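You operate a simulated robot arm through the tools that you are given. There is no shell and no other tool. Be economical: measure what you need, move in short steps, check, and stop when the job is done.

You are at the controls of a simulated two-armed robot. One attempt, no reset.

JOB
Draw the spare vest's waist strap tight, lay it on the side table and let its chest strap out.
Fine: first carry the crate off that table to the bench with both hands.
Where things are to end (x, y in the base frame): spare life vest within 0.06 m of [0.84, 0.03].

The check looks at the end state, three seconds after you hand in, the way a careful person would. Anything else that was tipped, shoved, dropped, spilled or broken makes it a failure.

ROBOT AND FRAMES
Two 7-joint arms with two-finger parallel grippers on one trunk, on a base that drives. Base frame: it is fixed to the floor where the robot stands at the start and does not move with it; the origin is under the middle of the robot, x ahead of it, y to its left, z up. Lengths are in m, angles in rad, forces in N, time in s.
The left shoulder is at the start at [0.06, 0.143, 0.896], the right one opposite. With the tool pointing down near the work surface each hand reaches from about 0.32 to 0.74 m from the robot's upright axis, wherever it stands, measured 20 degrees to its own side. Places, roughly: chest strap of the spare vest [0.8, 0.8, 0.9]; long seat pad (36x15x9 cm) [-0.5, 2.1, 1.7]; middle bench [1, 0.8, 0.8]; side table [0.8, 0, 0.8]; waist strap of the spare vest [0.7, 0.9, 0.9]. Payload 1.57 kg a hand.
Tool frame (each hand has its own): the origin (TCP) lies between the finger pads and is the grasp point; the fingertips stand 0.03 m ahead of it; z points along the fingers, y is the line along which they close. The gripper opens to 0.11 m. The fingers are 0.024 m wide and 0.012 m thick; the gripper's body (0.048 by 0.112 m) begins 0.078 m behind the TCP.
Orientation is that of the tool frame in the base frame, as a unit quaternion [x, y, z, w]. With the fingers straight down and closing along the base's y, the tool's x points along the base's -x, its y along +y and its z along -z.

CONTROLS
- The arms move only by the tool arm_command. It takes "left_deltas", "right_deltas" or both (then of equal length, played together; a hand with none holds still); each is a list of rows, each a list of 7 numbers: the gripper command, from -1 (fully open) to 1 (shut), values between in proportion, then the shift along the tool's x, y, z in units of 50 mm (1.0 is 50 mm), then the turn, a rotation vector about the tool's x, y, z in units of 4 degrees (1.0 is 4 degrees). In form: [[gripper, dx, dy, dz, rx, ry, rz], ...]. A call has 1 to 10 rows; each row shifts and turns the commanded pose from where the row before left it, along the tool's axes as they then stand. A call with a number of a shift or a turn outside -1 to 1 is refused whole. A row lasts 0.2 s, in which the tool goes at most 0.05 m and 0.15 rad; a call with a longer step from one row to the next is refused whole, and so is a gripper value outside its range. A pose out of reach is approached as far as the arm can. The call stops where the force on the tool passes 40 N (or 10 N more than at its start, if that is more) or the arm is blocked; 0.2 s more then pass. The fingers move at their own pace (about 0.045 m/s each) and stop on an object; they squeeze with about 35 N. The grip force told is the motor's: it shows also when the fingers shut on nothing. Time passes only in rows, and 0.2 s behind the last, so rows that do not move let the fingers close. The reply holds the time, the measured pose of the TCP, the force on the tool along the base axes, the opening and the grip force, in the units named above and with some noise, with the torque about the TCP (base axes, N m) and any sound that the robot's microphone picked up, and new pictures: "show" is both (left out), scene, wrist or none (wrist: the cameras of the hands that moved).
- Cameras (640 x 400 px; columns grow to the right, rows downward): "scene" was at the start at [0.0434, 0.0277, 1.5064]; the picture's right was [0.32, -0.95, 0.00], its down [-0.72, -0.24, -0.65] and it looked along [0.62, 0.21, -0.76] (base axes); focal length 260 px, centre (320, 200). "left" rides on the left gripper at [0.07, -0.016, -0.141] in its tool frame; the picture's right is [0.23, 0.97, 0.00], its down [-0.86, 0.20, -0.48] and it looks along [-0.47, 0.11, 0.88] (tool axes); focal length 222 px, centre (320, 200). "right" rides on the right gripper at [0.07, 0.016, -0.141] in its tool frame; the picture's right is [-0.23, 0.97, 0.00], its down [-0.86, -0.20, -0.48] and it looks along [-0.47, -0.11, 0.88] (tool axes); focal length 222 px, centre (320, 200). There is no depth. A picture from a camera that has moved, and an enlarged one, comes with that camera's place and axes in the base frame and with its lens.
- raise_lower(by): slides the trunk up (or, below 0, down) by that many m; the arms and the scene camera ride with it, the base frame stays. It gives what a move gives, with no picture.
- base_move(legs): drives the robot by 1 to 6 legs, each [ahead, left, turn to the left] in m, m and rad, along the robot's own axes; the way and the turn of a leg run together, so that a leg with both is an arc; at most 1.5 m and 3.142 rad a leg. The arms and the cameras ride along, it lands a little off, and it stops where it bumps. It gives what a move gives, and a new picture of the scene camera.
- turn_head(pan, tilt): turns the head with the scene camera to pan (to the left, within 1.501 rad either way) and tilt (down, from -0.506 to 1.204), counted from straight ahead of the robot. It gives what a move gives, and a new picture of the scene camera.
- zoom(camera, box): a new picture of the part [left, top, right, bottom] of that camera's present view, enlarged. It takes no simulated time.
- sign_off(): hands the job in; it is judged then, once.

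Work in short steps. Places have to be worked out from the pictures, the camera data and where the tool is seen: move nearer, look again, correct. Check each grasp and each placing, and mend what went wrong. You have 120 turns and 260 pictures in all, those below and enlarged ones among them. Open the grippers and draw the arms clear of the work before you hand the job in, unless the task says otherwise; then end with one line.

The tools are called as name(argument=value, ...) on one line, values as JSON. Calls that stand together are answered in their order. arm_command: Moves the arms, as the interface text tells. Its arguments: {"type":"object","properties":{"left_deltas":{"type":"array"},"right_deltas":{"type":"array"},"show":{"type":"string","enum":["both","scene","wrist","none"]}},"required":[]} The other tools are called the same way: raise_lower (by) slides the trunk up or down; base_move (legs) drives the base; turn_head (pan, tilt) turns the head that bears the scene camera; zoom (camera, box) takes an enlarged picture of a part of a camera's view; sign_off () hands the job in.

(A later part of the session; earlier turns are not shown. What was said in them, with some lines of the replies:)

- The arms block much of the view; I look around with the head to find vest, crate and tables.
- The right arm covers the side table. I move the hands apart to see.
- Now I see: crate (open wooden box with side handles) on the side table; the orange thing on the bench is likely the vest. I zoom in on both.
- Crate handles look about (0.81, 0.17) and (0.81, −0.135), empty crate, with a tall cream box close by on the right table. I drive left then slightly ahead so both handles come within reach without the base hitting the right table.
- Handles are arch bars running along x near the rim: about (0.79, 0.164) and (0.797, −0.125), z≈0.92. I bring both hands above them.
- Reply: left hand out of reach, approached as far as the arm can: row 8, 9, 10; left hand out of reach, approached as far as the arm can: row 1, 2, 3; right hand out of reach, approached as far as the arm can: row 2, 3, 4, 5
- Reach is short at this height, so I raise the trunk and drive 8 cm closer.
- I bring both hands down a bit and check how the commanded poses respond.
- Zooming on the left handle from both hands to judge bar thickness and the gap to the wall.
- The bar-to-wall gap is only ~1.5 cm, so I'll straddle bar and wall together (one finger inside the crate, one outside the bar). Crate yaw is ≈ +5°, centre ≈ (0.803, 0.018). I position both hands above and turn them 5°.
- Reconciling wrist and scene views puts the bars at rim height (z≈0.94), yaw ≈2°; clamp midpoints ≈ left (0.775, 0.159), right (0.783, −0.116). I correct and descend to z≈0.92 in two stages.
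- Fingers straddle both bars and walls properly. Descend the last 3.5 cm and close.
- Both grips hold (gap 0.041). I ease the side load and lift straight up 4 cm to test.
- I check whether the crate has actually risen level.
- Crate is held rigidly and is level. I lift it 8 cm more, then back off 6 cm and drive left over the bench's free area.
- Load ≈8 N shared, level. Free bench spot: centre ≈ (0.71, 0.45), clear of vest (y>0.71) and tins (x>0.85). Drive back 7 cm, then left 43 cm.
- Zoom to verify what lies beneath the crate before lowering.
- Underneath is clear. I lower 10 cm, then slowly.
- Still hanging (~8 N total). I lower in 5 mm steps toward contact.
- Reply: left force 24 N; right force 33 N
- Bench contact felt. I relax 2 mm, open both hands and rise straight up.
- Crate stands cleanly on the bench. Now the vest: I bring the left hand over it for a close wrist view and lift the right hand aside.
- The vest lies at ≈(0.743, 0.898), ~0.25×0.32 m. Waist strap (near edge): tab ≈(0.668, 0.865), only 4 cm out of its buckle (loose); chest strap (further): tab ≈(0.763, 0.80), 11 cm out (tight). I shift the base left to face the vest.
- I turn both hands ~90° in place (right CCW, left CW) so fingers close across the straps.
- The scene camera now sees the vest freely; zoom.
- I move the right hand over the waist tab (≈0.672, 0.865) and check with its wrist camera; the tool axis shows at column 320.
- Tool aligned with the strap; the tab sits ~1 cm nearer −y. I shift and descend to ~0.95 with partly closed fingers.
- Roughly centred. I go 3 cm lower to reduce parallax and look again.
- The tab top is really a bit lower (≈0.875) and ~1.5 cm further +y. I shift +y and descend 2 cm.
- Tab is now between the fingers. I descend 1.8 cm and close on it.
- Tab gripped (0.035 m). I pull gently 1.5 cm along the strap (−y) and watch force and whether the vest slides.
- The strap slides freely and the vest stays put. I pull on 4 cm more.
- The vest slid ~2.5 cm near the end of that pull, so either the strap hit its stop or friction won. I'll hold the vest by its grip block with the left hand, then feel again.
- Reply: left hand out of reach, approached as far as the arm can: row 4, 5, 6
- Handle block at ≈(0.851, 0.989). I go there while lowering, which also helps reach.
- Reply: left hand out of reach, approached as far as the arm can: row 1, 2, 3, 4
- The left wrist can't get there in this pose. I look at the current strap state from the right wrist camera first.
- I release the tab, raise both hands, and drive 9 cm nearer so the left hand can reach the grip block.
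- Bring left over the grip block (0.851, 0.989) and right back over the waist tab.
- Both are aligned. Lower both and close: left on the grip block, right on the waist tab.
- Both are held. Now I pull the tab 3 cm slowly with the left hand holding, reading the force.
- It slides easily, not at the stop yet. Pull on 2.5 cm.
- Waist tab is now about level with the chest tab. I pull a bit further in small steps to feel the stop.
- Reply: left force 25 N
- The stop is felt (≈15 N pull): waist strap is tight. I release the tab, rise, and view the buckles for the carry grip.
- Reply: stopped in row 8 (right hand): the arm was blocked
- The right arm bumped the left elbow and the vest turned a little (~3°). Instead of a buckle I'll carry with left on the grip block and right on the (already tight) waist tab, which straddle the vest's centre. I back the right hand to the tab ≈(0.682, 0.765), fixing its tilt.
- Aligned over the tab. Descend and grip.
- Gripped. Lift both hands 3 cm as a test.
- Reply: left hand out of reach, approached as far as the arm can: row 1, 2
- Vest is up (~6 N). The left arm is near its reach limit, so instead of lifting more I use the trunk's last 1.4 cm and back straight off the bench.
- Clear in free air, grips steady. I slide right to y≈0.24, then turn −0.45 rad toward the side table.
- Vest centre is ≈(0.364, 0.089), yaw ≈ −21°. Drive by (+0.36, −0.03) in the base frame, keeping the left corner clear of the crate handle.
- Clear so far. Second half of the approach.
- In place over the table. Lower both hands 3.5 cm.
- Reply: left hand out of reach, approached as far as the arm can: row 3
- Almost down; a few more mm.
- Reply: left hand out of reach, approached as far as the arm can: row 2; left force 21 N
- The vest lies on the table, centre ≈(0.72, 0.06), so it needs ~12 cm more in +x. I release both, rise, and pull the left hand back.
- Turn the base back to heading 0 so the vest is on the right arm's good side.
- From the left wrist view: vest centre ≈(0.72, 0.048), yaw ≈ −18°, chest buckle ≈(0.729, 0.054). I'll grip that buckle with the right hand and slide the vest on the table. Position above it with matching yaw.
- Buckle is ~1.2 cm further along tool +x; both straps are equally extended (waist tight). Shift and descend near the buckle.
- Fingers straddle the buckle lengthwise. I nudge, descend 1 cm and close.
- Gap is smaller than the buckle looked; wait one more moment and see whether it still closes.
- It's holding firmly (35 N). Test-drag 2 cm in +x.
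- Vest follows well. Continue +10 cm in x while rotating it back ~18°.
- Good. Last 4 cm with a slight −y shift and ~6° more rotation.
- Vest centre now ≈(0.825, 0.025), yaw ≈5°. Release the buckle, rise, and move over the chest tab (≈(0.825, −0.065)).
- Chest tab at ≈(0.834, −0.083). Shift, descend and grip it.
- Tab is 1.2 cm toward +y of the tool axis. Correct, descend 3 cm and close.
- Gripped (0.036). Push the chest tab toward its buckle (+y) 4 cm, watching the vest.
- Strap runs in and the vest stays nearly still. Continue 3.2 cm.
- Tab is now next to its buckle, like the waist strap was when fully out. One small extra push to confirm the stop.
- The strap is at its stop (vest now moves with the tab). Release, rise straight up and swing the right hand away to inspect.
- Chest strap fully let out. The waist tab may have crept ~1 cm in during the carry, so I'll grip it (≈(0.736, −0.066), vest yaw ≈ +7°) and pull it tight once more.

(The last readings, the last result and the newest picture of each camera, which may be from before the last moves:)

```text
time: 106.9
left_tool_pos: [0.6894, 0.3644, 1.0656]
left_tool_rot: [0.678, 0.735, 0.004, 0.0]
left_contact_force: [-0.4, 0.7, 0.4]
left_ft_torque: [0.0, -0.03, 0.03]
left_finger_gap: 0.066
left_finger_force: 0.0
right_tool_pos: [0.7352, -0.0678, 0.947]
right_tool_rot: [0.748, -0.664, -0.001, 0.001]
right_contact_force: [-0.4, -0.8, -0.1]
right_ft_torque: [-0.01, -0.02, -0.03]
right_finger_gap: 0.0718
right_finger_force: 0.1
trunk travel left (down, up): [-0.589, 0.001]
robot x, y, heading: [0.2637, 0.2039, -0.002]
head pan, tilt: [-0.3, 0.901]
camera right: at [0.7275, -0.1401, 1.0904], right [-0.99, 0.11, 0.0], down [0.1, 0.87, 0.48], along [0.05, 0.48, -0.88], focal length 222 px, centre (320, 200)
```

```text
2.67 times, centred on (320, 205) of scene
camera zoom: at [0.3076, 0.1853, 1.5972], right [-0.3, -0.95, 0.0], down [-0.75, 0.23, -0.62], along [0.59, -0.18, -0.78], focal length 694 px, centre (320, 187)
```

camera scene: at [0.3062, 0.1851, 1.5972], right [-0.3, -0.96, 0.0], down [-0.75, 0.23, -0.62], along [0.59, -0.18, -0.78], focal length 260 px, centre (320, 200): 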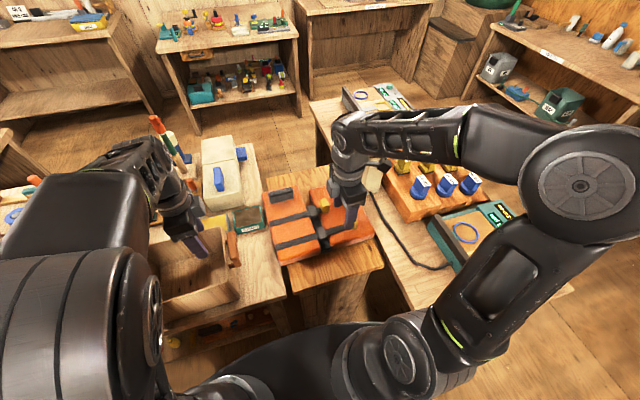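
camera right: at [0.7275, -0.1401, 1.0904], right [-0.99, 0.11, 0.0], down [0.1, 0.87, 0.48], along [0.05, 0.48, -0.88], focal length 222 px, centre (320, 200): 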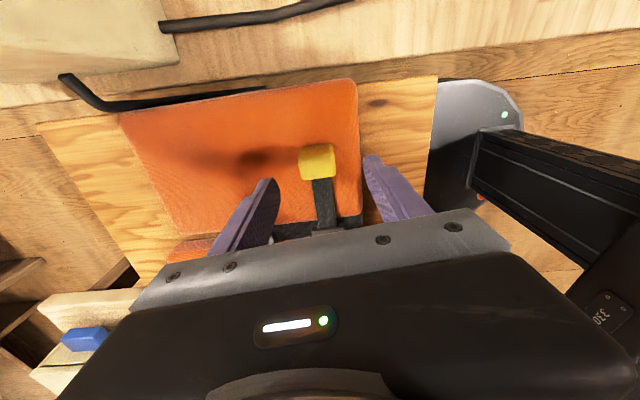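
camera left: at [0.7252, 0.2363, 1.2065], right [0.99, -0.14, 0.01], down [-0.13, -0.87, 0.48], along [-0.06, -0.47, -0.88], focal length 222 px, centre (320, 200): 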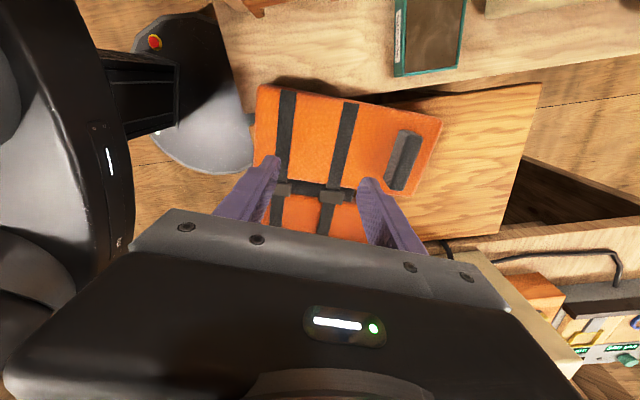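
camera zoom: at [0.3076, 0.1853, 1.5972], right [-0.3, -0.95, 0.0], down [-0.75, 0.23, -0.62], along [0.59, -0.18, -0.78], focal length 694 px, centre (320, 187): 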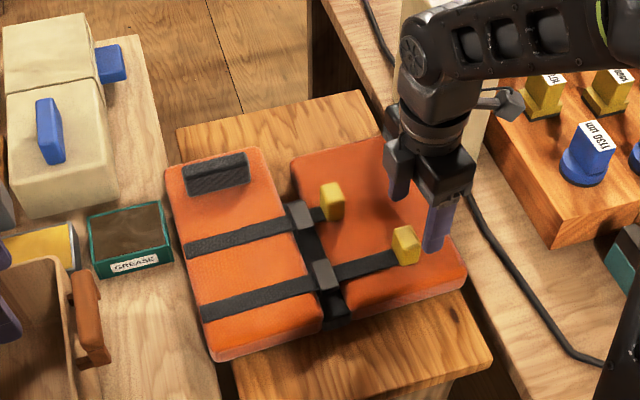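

Aligned. Descend and grip the waist tab.

arm_command(right_deltas=[[-0.3, -0.1, 0, 0.4, 0, 0, 0.5], [-0.3, 0, 0, 0.4, 0, 0, 0.5], [-0.3, 0, 0, 0.4, 0, 0, 0], [0.2, 0, 0, 0, 0, 0, 0], [1, 0, 0, 0, 0, 0, 0], [1, 0, 0, 0, 0, 0, 0], [1, 0, 0, 0, 0, 0, 0]], show="none")

zoom(camera="right", box=[220, 90, 420, 235])

```text
time: 108.5
left_tool_pos: [0.6902, 0.3631, 1.0653]
left_tool_rot: [0.678, 0.735, 0.003, 0.001]
left_contact_force: [-0.4, -0.3, -0.4]
left_ft_torque: [-0.01, -0.04, 0.02]
left_finger_gap: 0.066
left_finger_force: 0.0
right_tool_pos: [0.7343, -0.0629, 0.8884]
right_tool_rot: [0.724, -0.689, -0.001, 0.001]
right_contact_force: [3.4, 0.3, 0.8]
right_ft_torque: [0.51, -0.33, -0.54]
right_finger_gap: 0.0357
right_finger_force: 29.0
trunk travel left (down, up): [-0.589, 0.001]
robot x, y, heading: [0.2636, 0.2058, 0.002]
head pan, tilt: [-0.3, 0.901]
```

```text
2.76 times, centred on (320, 162) of right
camera zoom: at [0.7223, -0.1349, 1.031], right [-0.98, 0.18, 0.0], down [0.16, 0.86, 0.48], along [0.08, 0.47, -0.88], focal length 613 px, centre (320, 303)
```

zoom: 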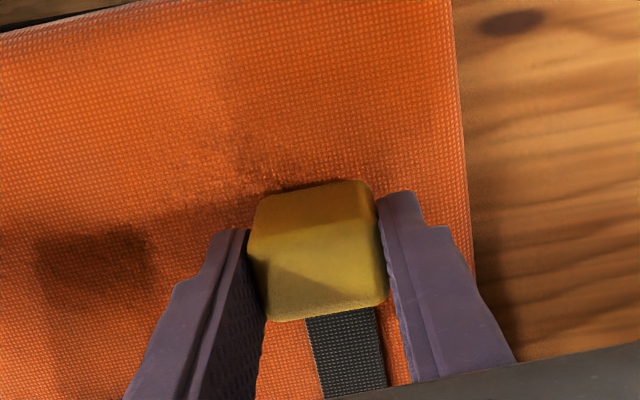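

Gripped. Pull −y 1.2 cm slowly and check whether the vest starts to follow.

arm_command(right_deltas=[[1, 0.06, 0, 0, 0, 0, 0], [1, 0.06, 0, 0, 0, 0, 0], [1, 0.06, 0, 0, 0, 0, 0], [1, 0.06, 0, 0, 0, 0, 0], [1, 0, 0, 0, 0, 0, 0]], show="none")

zoom(camera="right", box=[220, 90, 420, 235])

zoom(camera="scene", box=[240, 130, 400, 280])

```text
time: 109.7
left_tool_pos: [0.6906, 0.3632, 1.0642]
left_tool_rot: [0.679, 0.734, 0.004, 0.0]
left_contact_force: [0.6, -1.1, -0.1]
left_ft_torque: [-0.01, -0.02, 0.01]
left_finger_gap: 0.066
left_finger_force: 0.1
right_tool_pos: [0.7351, -0.0765, 0.8882]
right_tool_rot: [0.724, -0.69, -0.001, 0.001]
right_contact_force: [-2.4, -0.6, 5.5]
right_ft_torque: [0.16, -0.13, -0.6]
right_finger_gap: 0.035
right_finger_force: 35.0
trunk travel left (down, up): [-0.589, 0.001]
robot x, y, heading: [0.266, 0.2016, 0.0]
head pan, tilt: [-0.3, 0.901]
```

```text
2.76 times, centred on (320, 162) of right
camera zoom: at [0.7232, -0.1477, 1.031], right [-0.98, 0.18, 0.0], down [0.16, 0.86, 0.48], along [0.08, 0.47, -0.88], focal length 613 px, centre (320, 303)
```

zoom: 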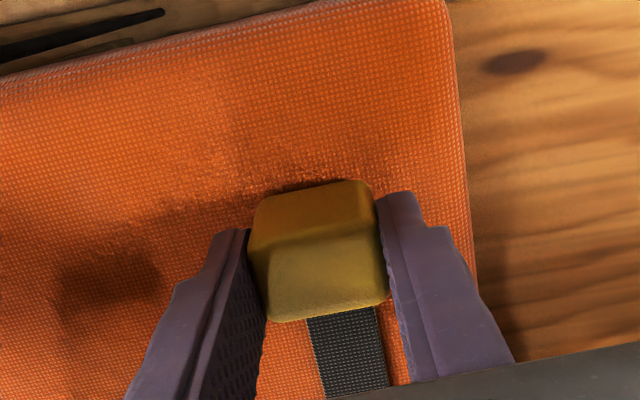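

```text
2.67 times, centred on (320, 205) of scene
camera zoom: at [0.307, 0.1853, 1.5972], right [-0.3, -0.95, 0.0], down [-0.75, 0.23, -0.62], along [0.59, -0.18, -0.78], focal length 694 px, centre (320, 187)
```

zoom: 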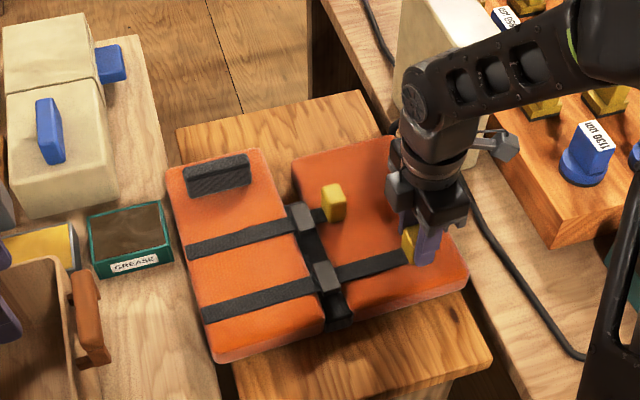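

The strap came out further, so it had crept. Continue pulling 1 cm.

arm_command(right_deltas=[[1, 0.06, 0, 0, 0, 0, 0], [1, 0.06, 0, 0, 0, 0, 0], [1, 0.06, 0, 0, 0, 0, 0], [1, 0, 0, 0, 0, 0, 0]], show="none")

zoom(camera="right", box=[220, 90, 420, 235])

zoom(camera="scene", box=[240, 130, 400, 280])

```text
time: 110.7
left_tool_pos: [0.6903, 0.3647, 1.0658]
left_tool_rot: [0.678, 0.735, 0.004, 0.001]
left_contact_force: [0.0, 0.0, -0.9]
left_ft_torque: [0.02, 0.0, 0.01]
left_finger_gap: 0.0663
left_finger_force: 0.0
right_tool_pos: [0.7364, -0.084, 0.8882]
right_tool_rot: [0.724, -0.689, 0.0, 0.0]
right_contact_force: [-0.9, 5.9, 8.5]
right_ft_torque: [0.32, -0.14, -0.13]
right_finger_gap: 0.035
right_finger_force: 34.8
trunk travel left (down, up): [-0.589, 0.001]
robot x, y, heading: [0.2639, 0.2037, -0.004]
head pan, tilt: [-0.3, 0.901]
```

```text
2.76 times, centred on (320, 162) of right
camera zoom: at [0.7247, -0.1552, 1.0308], right [-0.98, 0.18, 0.0], down [0.16, 0.86, 0.48], along [0.08, 0.47, -0.88], focal length 613 px, centre (320, 303)
```

zoom: 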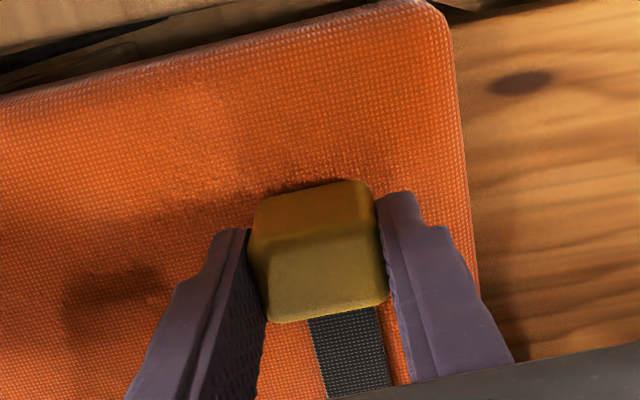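

```text
2.67 times, centred on (320, 205) of scene
camera zoom: at [0.3071, 0.1863, 1.5972], right [-0.3, -0.96, 0.0], down [-0.75, 0.23, -0.62], along [0.59, -0.18, -0.78], focal length 694 px, centre (320, 187)
```

zoom: 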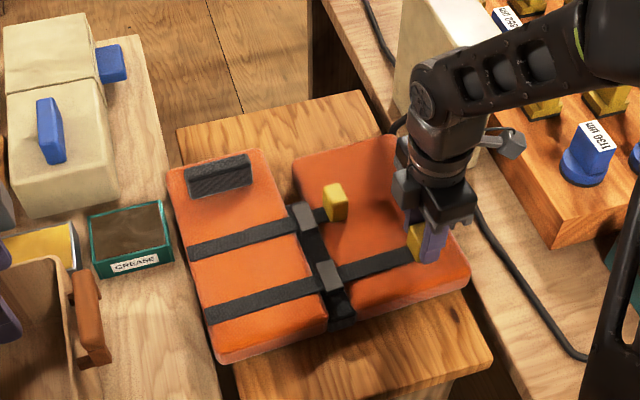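

Resistance (≈6 N) and the vest begins to follow. One more 5 mm to confirm the stop.

arm_command(right_deltas=[[1, 0.06, 0, 0, 0, 0, 0], [1, 0.06, 0, 0, 0, 0, 0], [1, 0, 0, 0, 0, 0, 0]], show="none")

zoom(camera="right", box=[220, 90, 420, 235])

```text
time: 111.5
left_tool_pos: [0.6894, 0.3651, 1.0658]
left_tool_rot: [0.678, 0.735, 0.003, 0.001]
left_contact_force: [0.0, 0.2, 0.5]
left_ft_torque: [0.0, -0.02, -0.03]
left_finger_gap: 0.066
left_finger_force: 0.1
right_tool_pos: [0.7368, -0.0896, 0.8892]
right_tool_rot: [0.726, -0.688, -0.001, 0.001]
right_contact_force: [0.6, 7.2, 8.8]
right_ft_torque: [0.21, -0.17, 0.32]
right_finger_gap: 0.0348
right_finger_force: 35.2
trunk travel left (down, up): [-0.589, 0.001]
robot x, y, heading: [0.2658, 0.2053, -0.002]
head pan, tilt: [-0.3, 0.901]
```

```text
2.76 times, centred on (320, 162) of right
camera zoom: at [0.725, -0.1614, 1.0307], right [-0.98, 0.18, 0.0], down [0.16, 0.86, 0.48], along [0.08, 0.47, -0.88], focal length 613 px, centre (320, 303)
```

zoom: 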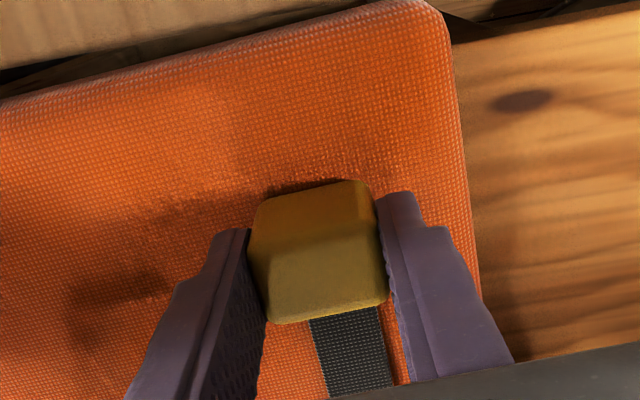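

The relative position no longer changes: waist strap is at its stop. Release, rise, and pull back.

arm_command(right_deltas=[[0.4, 0, 0, 0, 0, 0, 0], [-0.2, 0, 0, 0, 0, 0, 0], [-0.2, 0, 0, 0, 0, 0, 0], [-0.2, 0, 0, -0.5, 0, 0, 0], [-0.2, 0, 0, -0.8, 0, 0, 0], [-0.2, 0, 0, -0.8, 0, 0, 0], [-0.5, 0, 0, -0.8, 0, 0, 0], [-1, 0, 0.5, -0.8, 0, 0, 0], [-1, 0, 0.9, 0, 0, 0, 0], [-1, 0, 0.9, 0, 0, 0, 0]], left_deltas=[[-0.2, 0, 0, 0, 0, 0, 0], [-0.2, 0, 0, 0, 0, 0, 0], [-0.2, 0, 0, 0, 0, 0, 0], [-0.5, 0, -0.5, 0, 0, 0, 0], [-1, 0, -0.8, 0, 0, 0, 0], [-1, 0, -0.8, 0, 0, 0, 0], [-1, 0, -0.8, 0, 0, 0, 0], [-1, 0, 0, 0, 0, 0, 0], [-1, 0, 0, 0, 0, 0, 0], [-1, 0, 0, 0, 0, 0, 0]], show="none")

base_move(legs=[[-0.25, 0, 0]])

zoom(camera="scene", box=[220, 60, 420, 240])

```text
time: 113.7
left_tool_pos: [0.5462, 0.3533, 1.064]
left_tool_rot: [0.678, 0.735, 0.004, 0.001]
left_contact_force: [-0.1, 0.3, 0.1]
left_ft_torque: [-0.03, -0.06, -0.01]
left_finger_gap: 0.1099
left_finger_force: 0.0
right_tool_pos: [0.6201, -0.0943, 1.0727]
right_tool_rot: [0.725, -0.689, -0.001, 0.002]
right_contact_force: [-0.1, -0.6, -0.2]
right_ft_torque: [-0.02, -0.04, -0.01]
right_finger_gap: 0.1097
right_finger_force: 0.0
trunk travel left (down, up): [-0.589, 0.001]
robot x, y, heading: [0.2663, 0.203, 0.004]
head pan, tilt: [-0.3, 0.901]
```

```text
time: 115.5
left_tool_pos: [0.2917, 0.3531, 1.0632]
left_tool_rot: [0.68, 0.734, 0.003, 0.001]
left_contact_force: [-0.4, 0.0, -0.1]
left_ft_torque: [0.0, -0.05, 0.04]
left_finger_gap: 0.11
left_finger_force: 0.1
right_tool_pos: [0.3653, -0.0962, 1.0725]
right_tool_rot: [0.724, -0.69, 0.0, 0.002]
right_contact_force: [0.5, -0.5, 0.3]
right_ft_torque: [0.02, -0.01, 0.04]
right_finger_gap: 0.1099
right_finger_force: 0.0
trunk travel left (down, up): [-0.589, 0.001]
robot x, y, heading: [0.0098, 0.2061, -0.001]
head pan, tilt: [-0.3, 0.901]
camera scene: at [0.0513, 0.1855, 1.5972], right [-0.3, -0.95, 0.0], down [-0.75, 0.23, -0.62], along [0.59, -0.19, -0.78], focal length 260 px, centre (320, 200)
```

scene: 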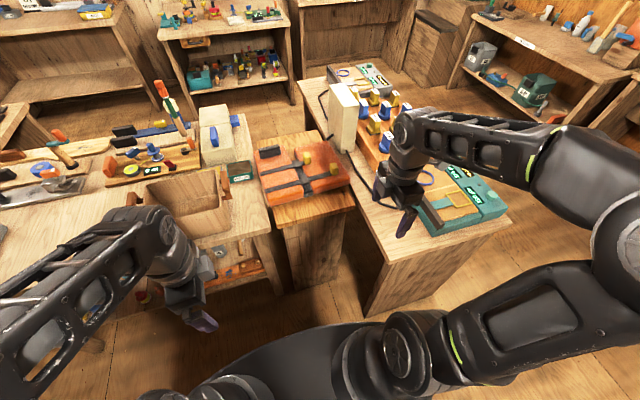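

```text
2.22 times, centred on (320, 150) of scene
camera zoom: at [0.0513, 0.1855, 1.5972], right [-0.3, -0.95, 0.0], down [-0.75, 0.23, -0.62], along [0.59, -0.19, -0.78], focal length 578 px, centre (320, 311)
```

zoom: 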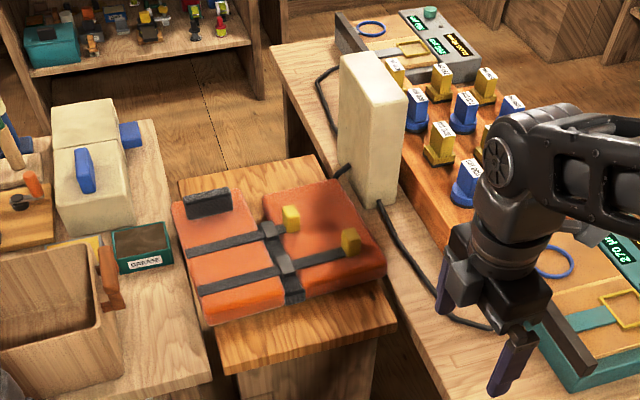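

All looks right: crate upright on the bench, waist strap tight, chest strap out. My estimate of the vest centre is x≈0.80–0.82, a bit short of 0.84; for margin I'll go back and slide it ~2.5 cm by the waist buckle.

base_move(legs=[[0.25, 0, 0]])

arm_command(right_deltas=[[-0.3, -0.5, -0.49, 0, 0, 0, 0], [-0.3, -0.5, -0.49, 0.3, 0, 0, 0], [-0.3, -0.5, -0.49, 0.6, 0, 0, 0], [-0.3, -0.5, -0.49, 0.6, 0, 0, 0], [-0.3, -0.5, -0.49, 0.6, 0, 0, 0], [-0.3, 0, 0, 0.3, 0, 0, 0], [-0.3, 0, 0, 0, 0, 0, 0]], show="wrist")

```text
time: 117.4
left_tool_pos: [0.5447, 0.351, 1.0635]
left_tool_rot: [0.68, 0.733, 0.003, 0.0]
left_contact_force: [0.5, 0.6, -0.4]
left_ft_torque: [-0.02, 0.04, -0.02]
left_finger_gap: 0.1102
left_finger_force: 0.0
right_tool_pos: [0.618, -0.098, 1.0704]
right_tool_rot: [0.723, -0.69, -0.001, 0.002]
right_contact_force: [0.1, 0.1, -0.3]
right_ft_torque: [-0.03, 0.05, 0.01]
right_finger_gap: 0.1099
right_finger_force: 0.0
trunk travel left (down, up): [-0.589, 0.001]
robot x, y, heading: [0.264, 0.2024, -0.009]
head pan, tilt: [-0.3, 0.901]
camera scene: at [0.3049, 0.1841, 1.5971], right [-0.3, -0.95, 0.0], down [-0.75, 0.24, -0.62], along [0.59, -0.19, -0.78], focal length 260 px, centre (320, 200)
```

scene: 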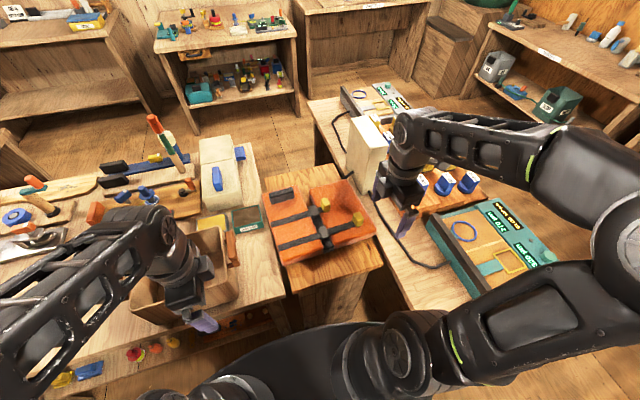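

```text
time: 119.0
left_tool_pos: [0.5445, 0.351, 1.0641]
left_tool_rot: [0.68, 0.733, 0.003, 0.001]
left_contact_force: [0.3, 0.3, 0.2]
left_ft_torque: [-0.02, -0.02, 0.0]
left_finger_gap: 0.1103
left_finger_force: 0.2
right_tool_pos: [0.7314, 0.0307, 0.9529]
right_tool_rot: [0.723, -0.691, -0.001, 0.002]
right_contact_force: [-0.2, 0.1, 1.2]
right_ft_torque: [-0.01, 0.0, -0.01]
right_finger_gap: 0.0717
right_finger_force: 0.2
trunk travel left (down, up): [-0.589, 0.001]
robot x, y, heading: [0.2645, 0.205, -0.008]
head pan, tilt: [-0.3, 0.901]
camera right: at [0.7194, -0.0404, 1.0942], right [-0.98, 0.18, 0.0], down [0.16, 0.86, 0.48], along [0.08, 0.47, -0.88], focal length 222 px, centre (320, 200)
```

right: 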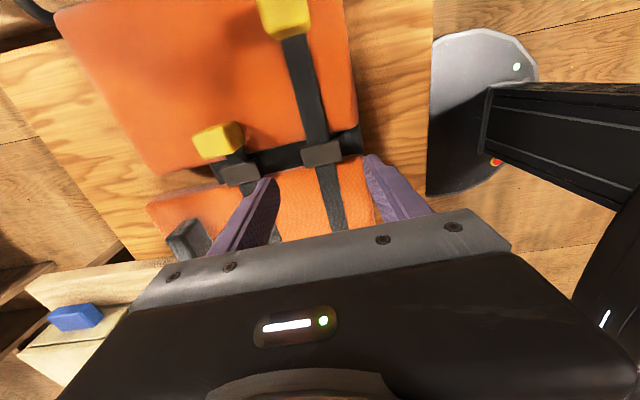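

Waist buckle is centred under the tool. Descend and grip it.

arm_command(right_deltas=[[-0.3, 0.06, 0, 0.5, 0, 0, 0], [-0.3, 0, 0, 0.5, 0, 0, 0], [-0.3, 0, 0, 0.3, 0, 0, 0], [-0.3, 0, 0, 0.18, 0, 0, 0], [0.2, 0, 0, 0, 0, 0, 0], [1, 0, 0, 0, 0, 0, 0], [1, 0, 0, 0, 0, 0, 0], [1, 0, 0, 0, 0, 0, 0], [1, 0, 0, 0, 0, 0, 0]], show="none")

zoom(camera="right", box=[120, 50, 440, 250])

```text
time: 121.0
left_tool_pos: [0.5428, 0.3504, 1.0644]
left_tool_rot: [0.681, 0.733, 0.003, 0.001]
left_contact_force: [-1.1, -0.1, -0.1]
left_ft_torque: [-0.01, -0.01, 0.01]
left_finger_gap: 0.1099
left_finger_force: 0.0
right_tool_pos: [0.7324, 0.0282, 0.8775]
right_tool_rot: [0.723, -0.691, -0.001, 0.001]
right_contact_force: [-0.9, 0.5, 0.4]
right_ft_torque: [-0.07, 0.02, 0.04]
right_finger_gap: 0.023
right_finger_force: 32.6
trunk travel left (down, up): [-0.589, 0.001]
robot x, y, heading: [0.2611, 0.2065, -0.007]
head pan, tilt: [-0.3, 0.901]
```

```text
2.00 times, centred on (280, 150) of right
camera zoom: at [0.7192, -0.043, 1.019], right [-0.98, 0.18, 0.0], down [0.16, 0.86, 0.48], along [0.08, 0.47, -0.88], focal length 444 px, centre (400, 300)
```

zoom: 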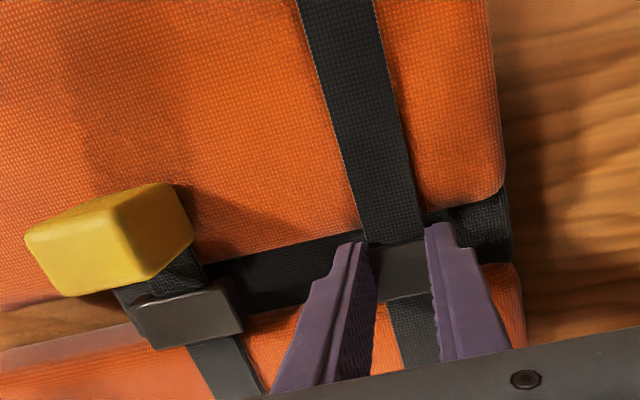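

Held. Drag +2.5 cm in x.

arm_command(right_deltas=[[1, -0.025, -0.17, 0, 0, 0, 0], [1, -0.025, -0.17, 0, 0, 0, 0], [1, -0.025, -0.17, 0, 0, 0, 0], [1, 0, 0, 0, 0, 0, 0]], show="none")

zoom(camera="scene", box=[240, 130, 400, 280])

```text
time: 122.0
left_tool_pos: [0.5428, 0.3504, 1.0654]
left_tool_rot: [0.681, 0.733, 0.004, 0.0]
left_contact_force: [-0.6, 0.4, 0.4]
left_ft_torque: [0.0, -0.01, 0.03]
left_finger_gap: 0.1102
left_finger_force: 0.1
right_tool_pos: [0.7566, 0.0327, 0.8776]
right_tool_rot: [0.724, -0.69, -0.001, 0.002]
right_contact_force: [-1.0, 0.2, -0.6]
right_ft_torque: [-0.12, 0.02, 0.03]
right_finger_gap: 0.0231
right_finger_force: 35.1
trunk travel left (down, up): [-0.589, 0.001]
robot x, y, heading: [0.259, 0.2038, -0.01]
head pan, tilt: [-0.3, 0.901]
```

```text
2.67 times, centred on (320, 205) of scene
camera zoom: at [0.3036, 0.1841, 1.5972], right [-0.3, -0.95, 0.0], down [-0.75, 0.24, -0.62], along [0.59, -0.19, -0.78], focal length 694 px, centre (320, 187)
```

zoom: 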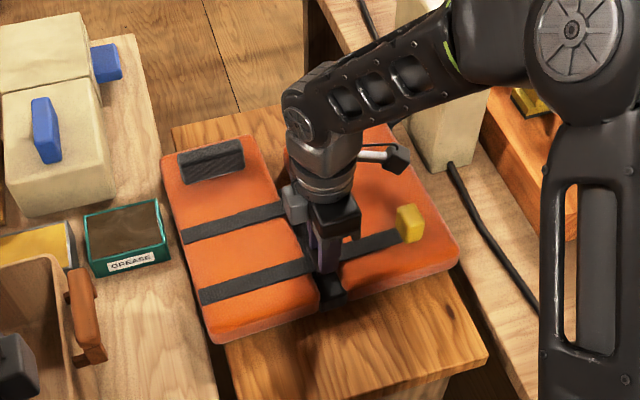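

Vest followed; good clearance to the tins. Release, rise, withdraw.

arm_command(right_deltas=[[0.4, 0, 0, 0, 0, 0, 0], [-0.2, 0, 0, 0, 0, 0, 0], [-0.2, 0, 0, 0, 0, 0, 0], [-0.2, 0, 0, -0.5, 0, 0, 0], [-0.2, 0, 0, -0.8, 0, 0, 0], [-0.2, 0, 0, -0.8, 0, 0, 0], [-0.5, 0, 0, -0.8, 0, 0, 0], [-1, 0, 0.5, -0.8, 0, 0, 0], [-1, 0, 0.9, 0, 0, 0, 0], [-1, 0, 0.9, 0, 0, 0, 0]], show="none")

base_move(legs=[[-0.25, 0, 0]])

zoom(camera="scene", box=[220, 60, 420, 240])

```text
time: 124.2
left_tool_pos: [0.5409, 0.3501, 1.0641]
left_tool_rot: [0.681, 0.733, 0.003, 0.001]
left_contact_force: [0.2, 0.2, 0.3]
left_ft_torque: [0.01, -0.02, 0.01]
left_finger_gap: 0.1101
left_finger_force: 0.1
right_tool_pos: [0.6429, 0.0294, 1.0617]
right_tool_rot: [0.723, -0.691, -0.002, 0.0]
right_contact_force: [-0.4, 0.2, -0.4]
right_ft_torque: [-0.03, -0.03, 0.0]
right_finger_gap: 0.1102
right_finger_force: 0.0
trunk travel left (down, up): [-0.589, 0.001]
robot x, y, heading: [0.2626, 0.2033, -0.007]
head pan, tilt: [-0.3, 0.901]
```

```text
time: 126.0
left_tool_pos: [0.29, 0.3516, 1.0652]
left_tool_rot: [0.681, 0.733, 0.003, 0.0]
left_contact_force: [-0.4, -0.3, 0.6]
left_ft_torque: [-0.01, -0.01, -0.03]
left_finger_gap: 0.1102
left_finger_force: 0.2
right_tool_pos: [0.3913, 0.0296, 1.0618]
right_tool_rot: [0.723, -0.691, 0.0, 0.002]
right_contact_force: [0.6, -0.3, -0.1]
right_ft_torque: [0.0, -0.02, 0.02]
right_finger_gap: 0.1103
right_finger_force: 0.1
trunk travel left (down, up): [-0.589, 0.001]
robot x, y, heading: [0.0076, 0.2044, -0.01]
head pan, tilt: [-0.3, 0.901]
camera scene: at [0.0499, 0.1857, 1.5972], right [-0.3, -0.95, 0.0], down [-0.75, 0.24, -0.62], along [0.59, -0.19, -0.78], focal length 260 px, centre (320, 200)
```

scene: 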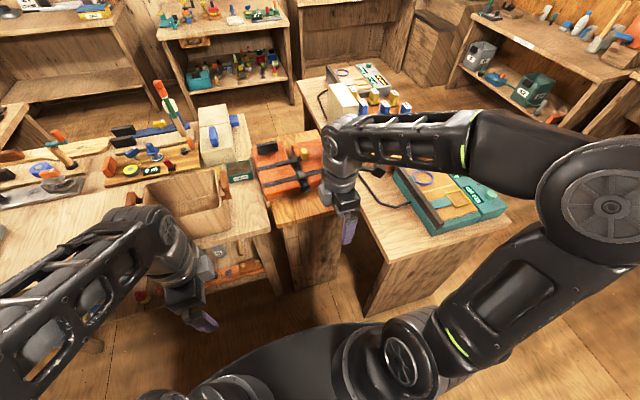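

```text
2.22 times, centred on (320, 150) of scene
camera zoom: at [0.0499, 0.1857, 1.5972], right [-0.3, -0.95, 0.0], down [-0.75, 0.24, -0.62], along [0.59, -0.19, -0.78], focal length 578 px, centre (320, 311)
```

zoom: 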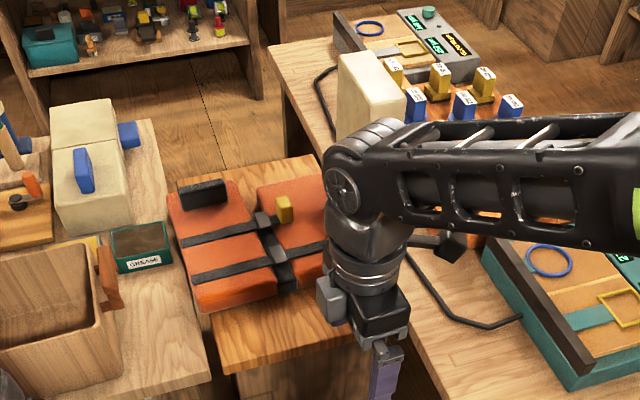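

Vest, straps, crate and neighbours all look in order; hands are open and clear. Handing in.

sign_off()

```text
The job is handed in.
```

The job is done and handed in. The crate is on the bench, carried there with both hands. The spare vest is on the side table at roughly (0.84, 0.03), with its waist strap pulled tight to the stop and its chest strap fully let out.
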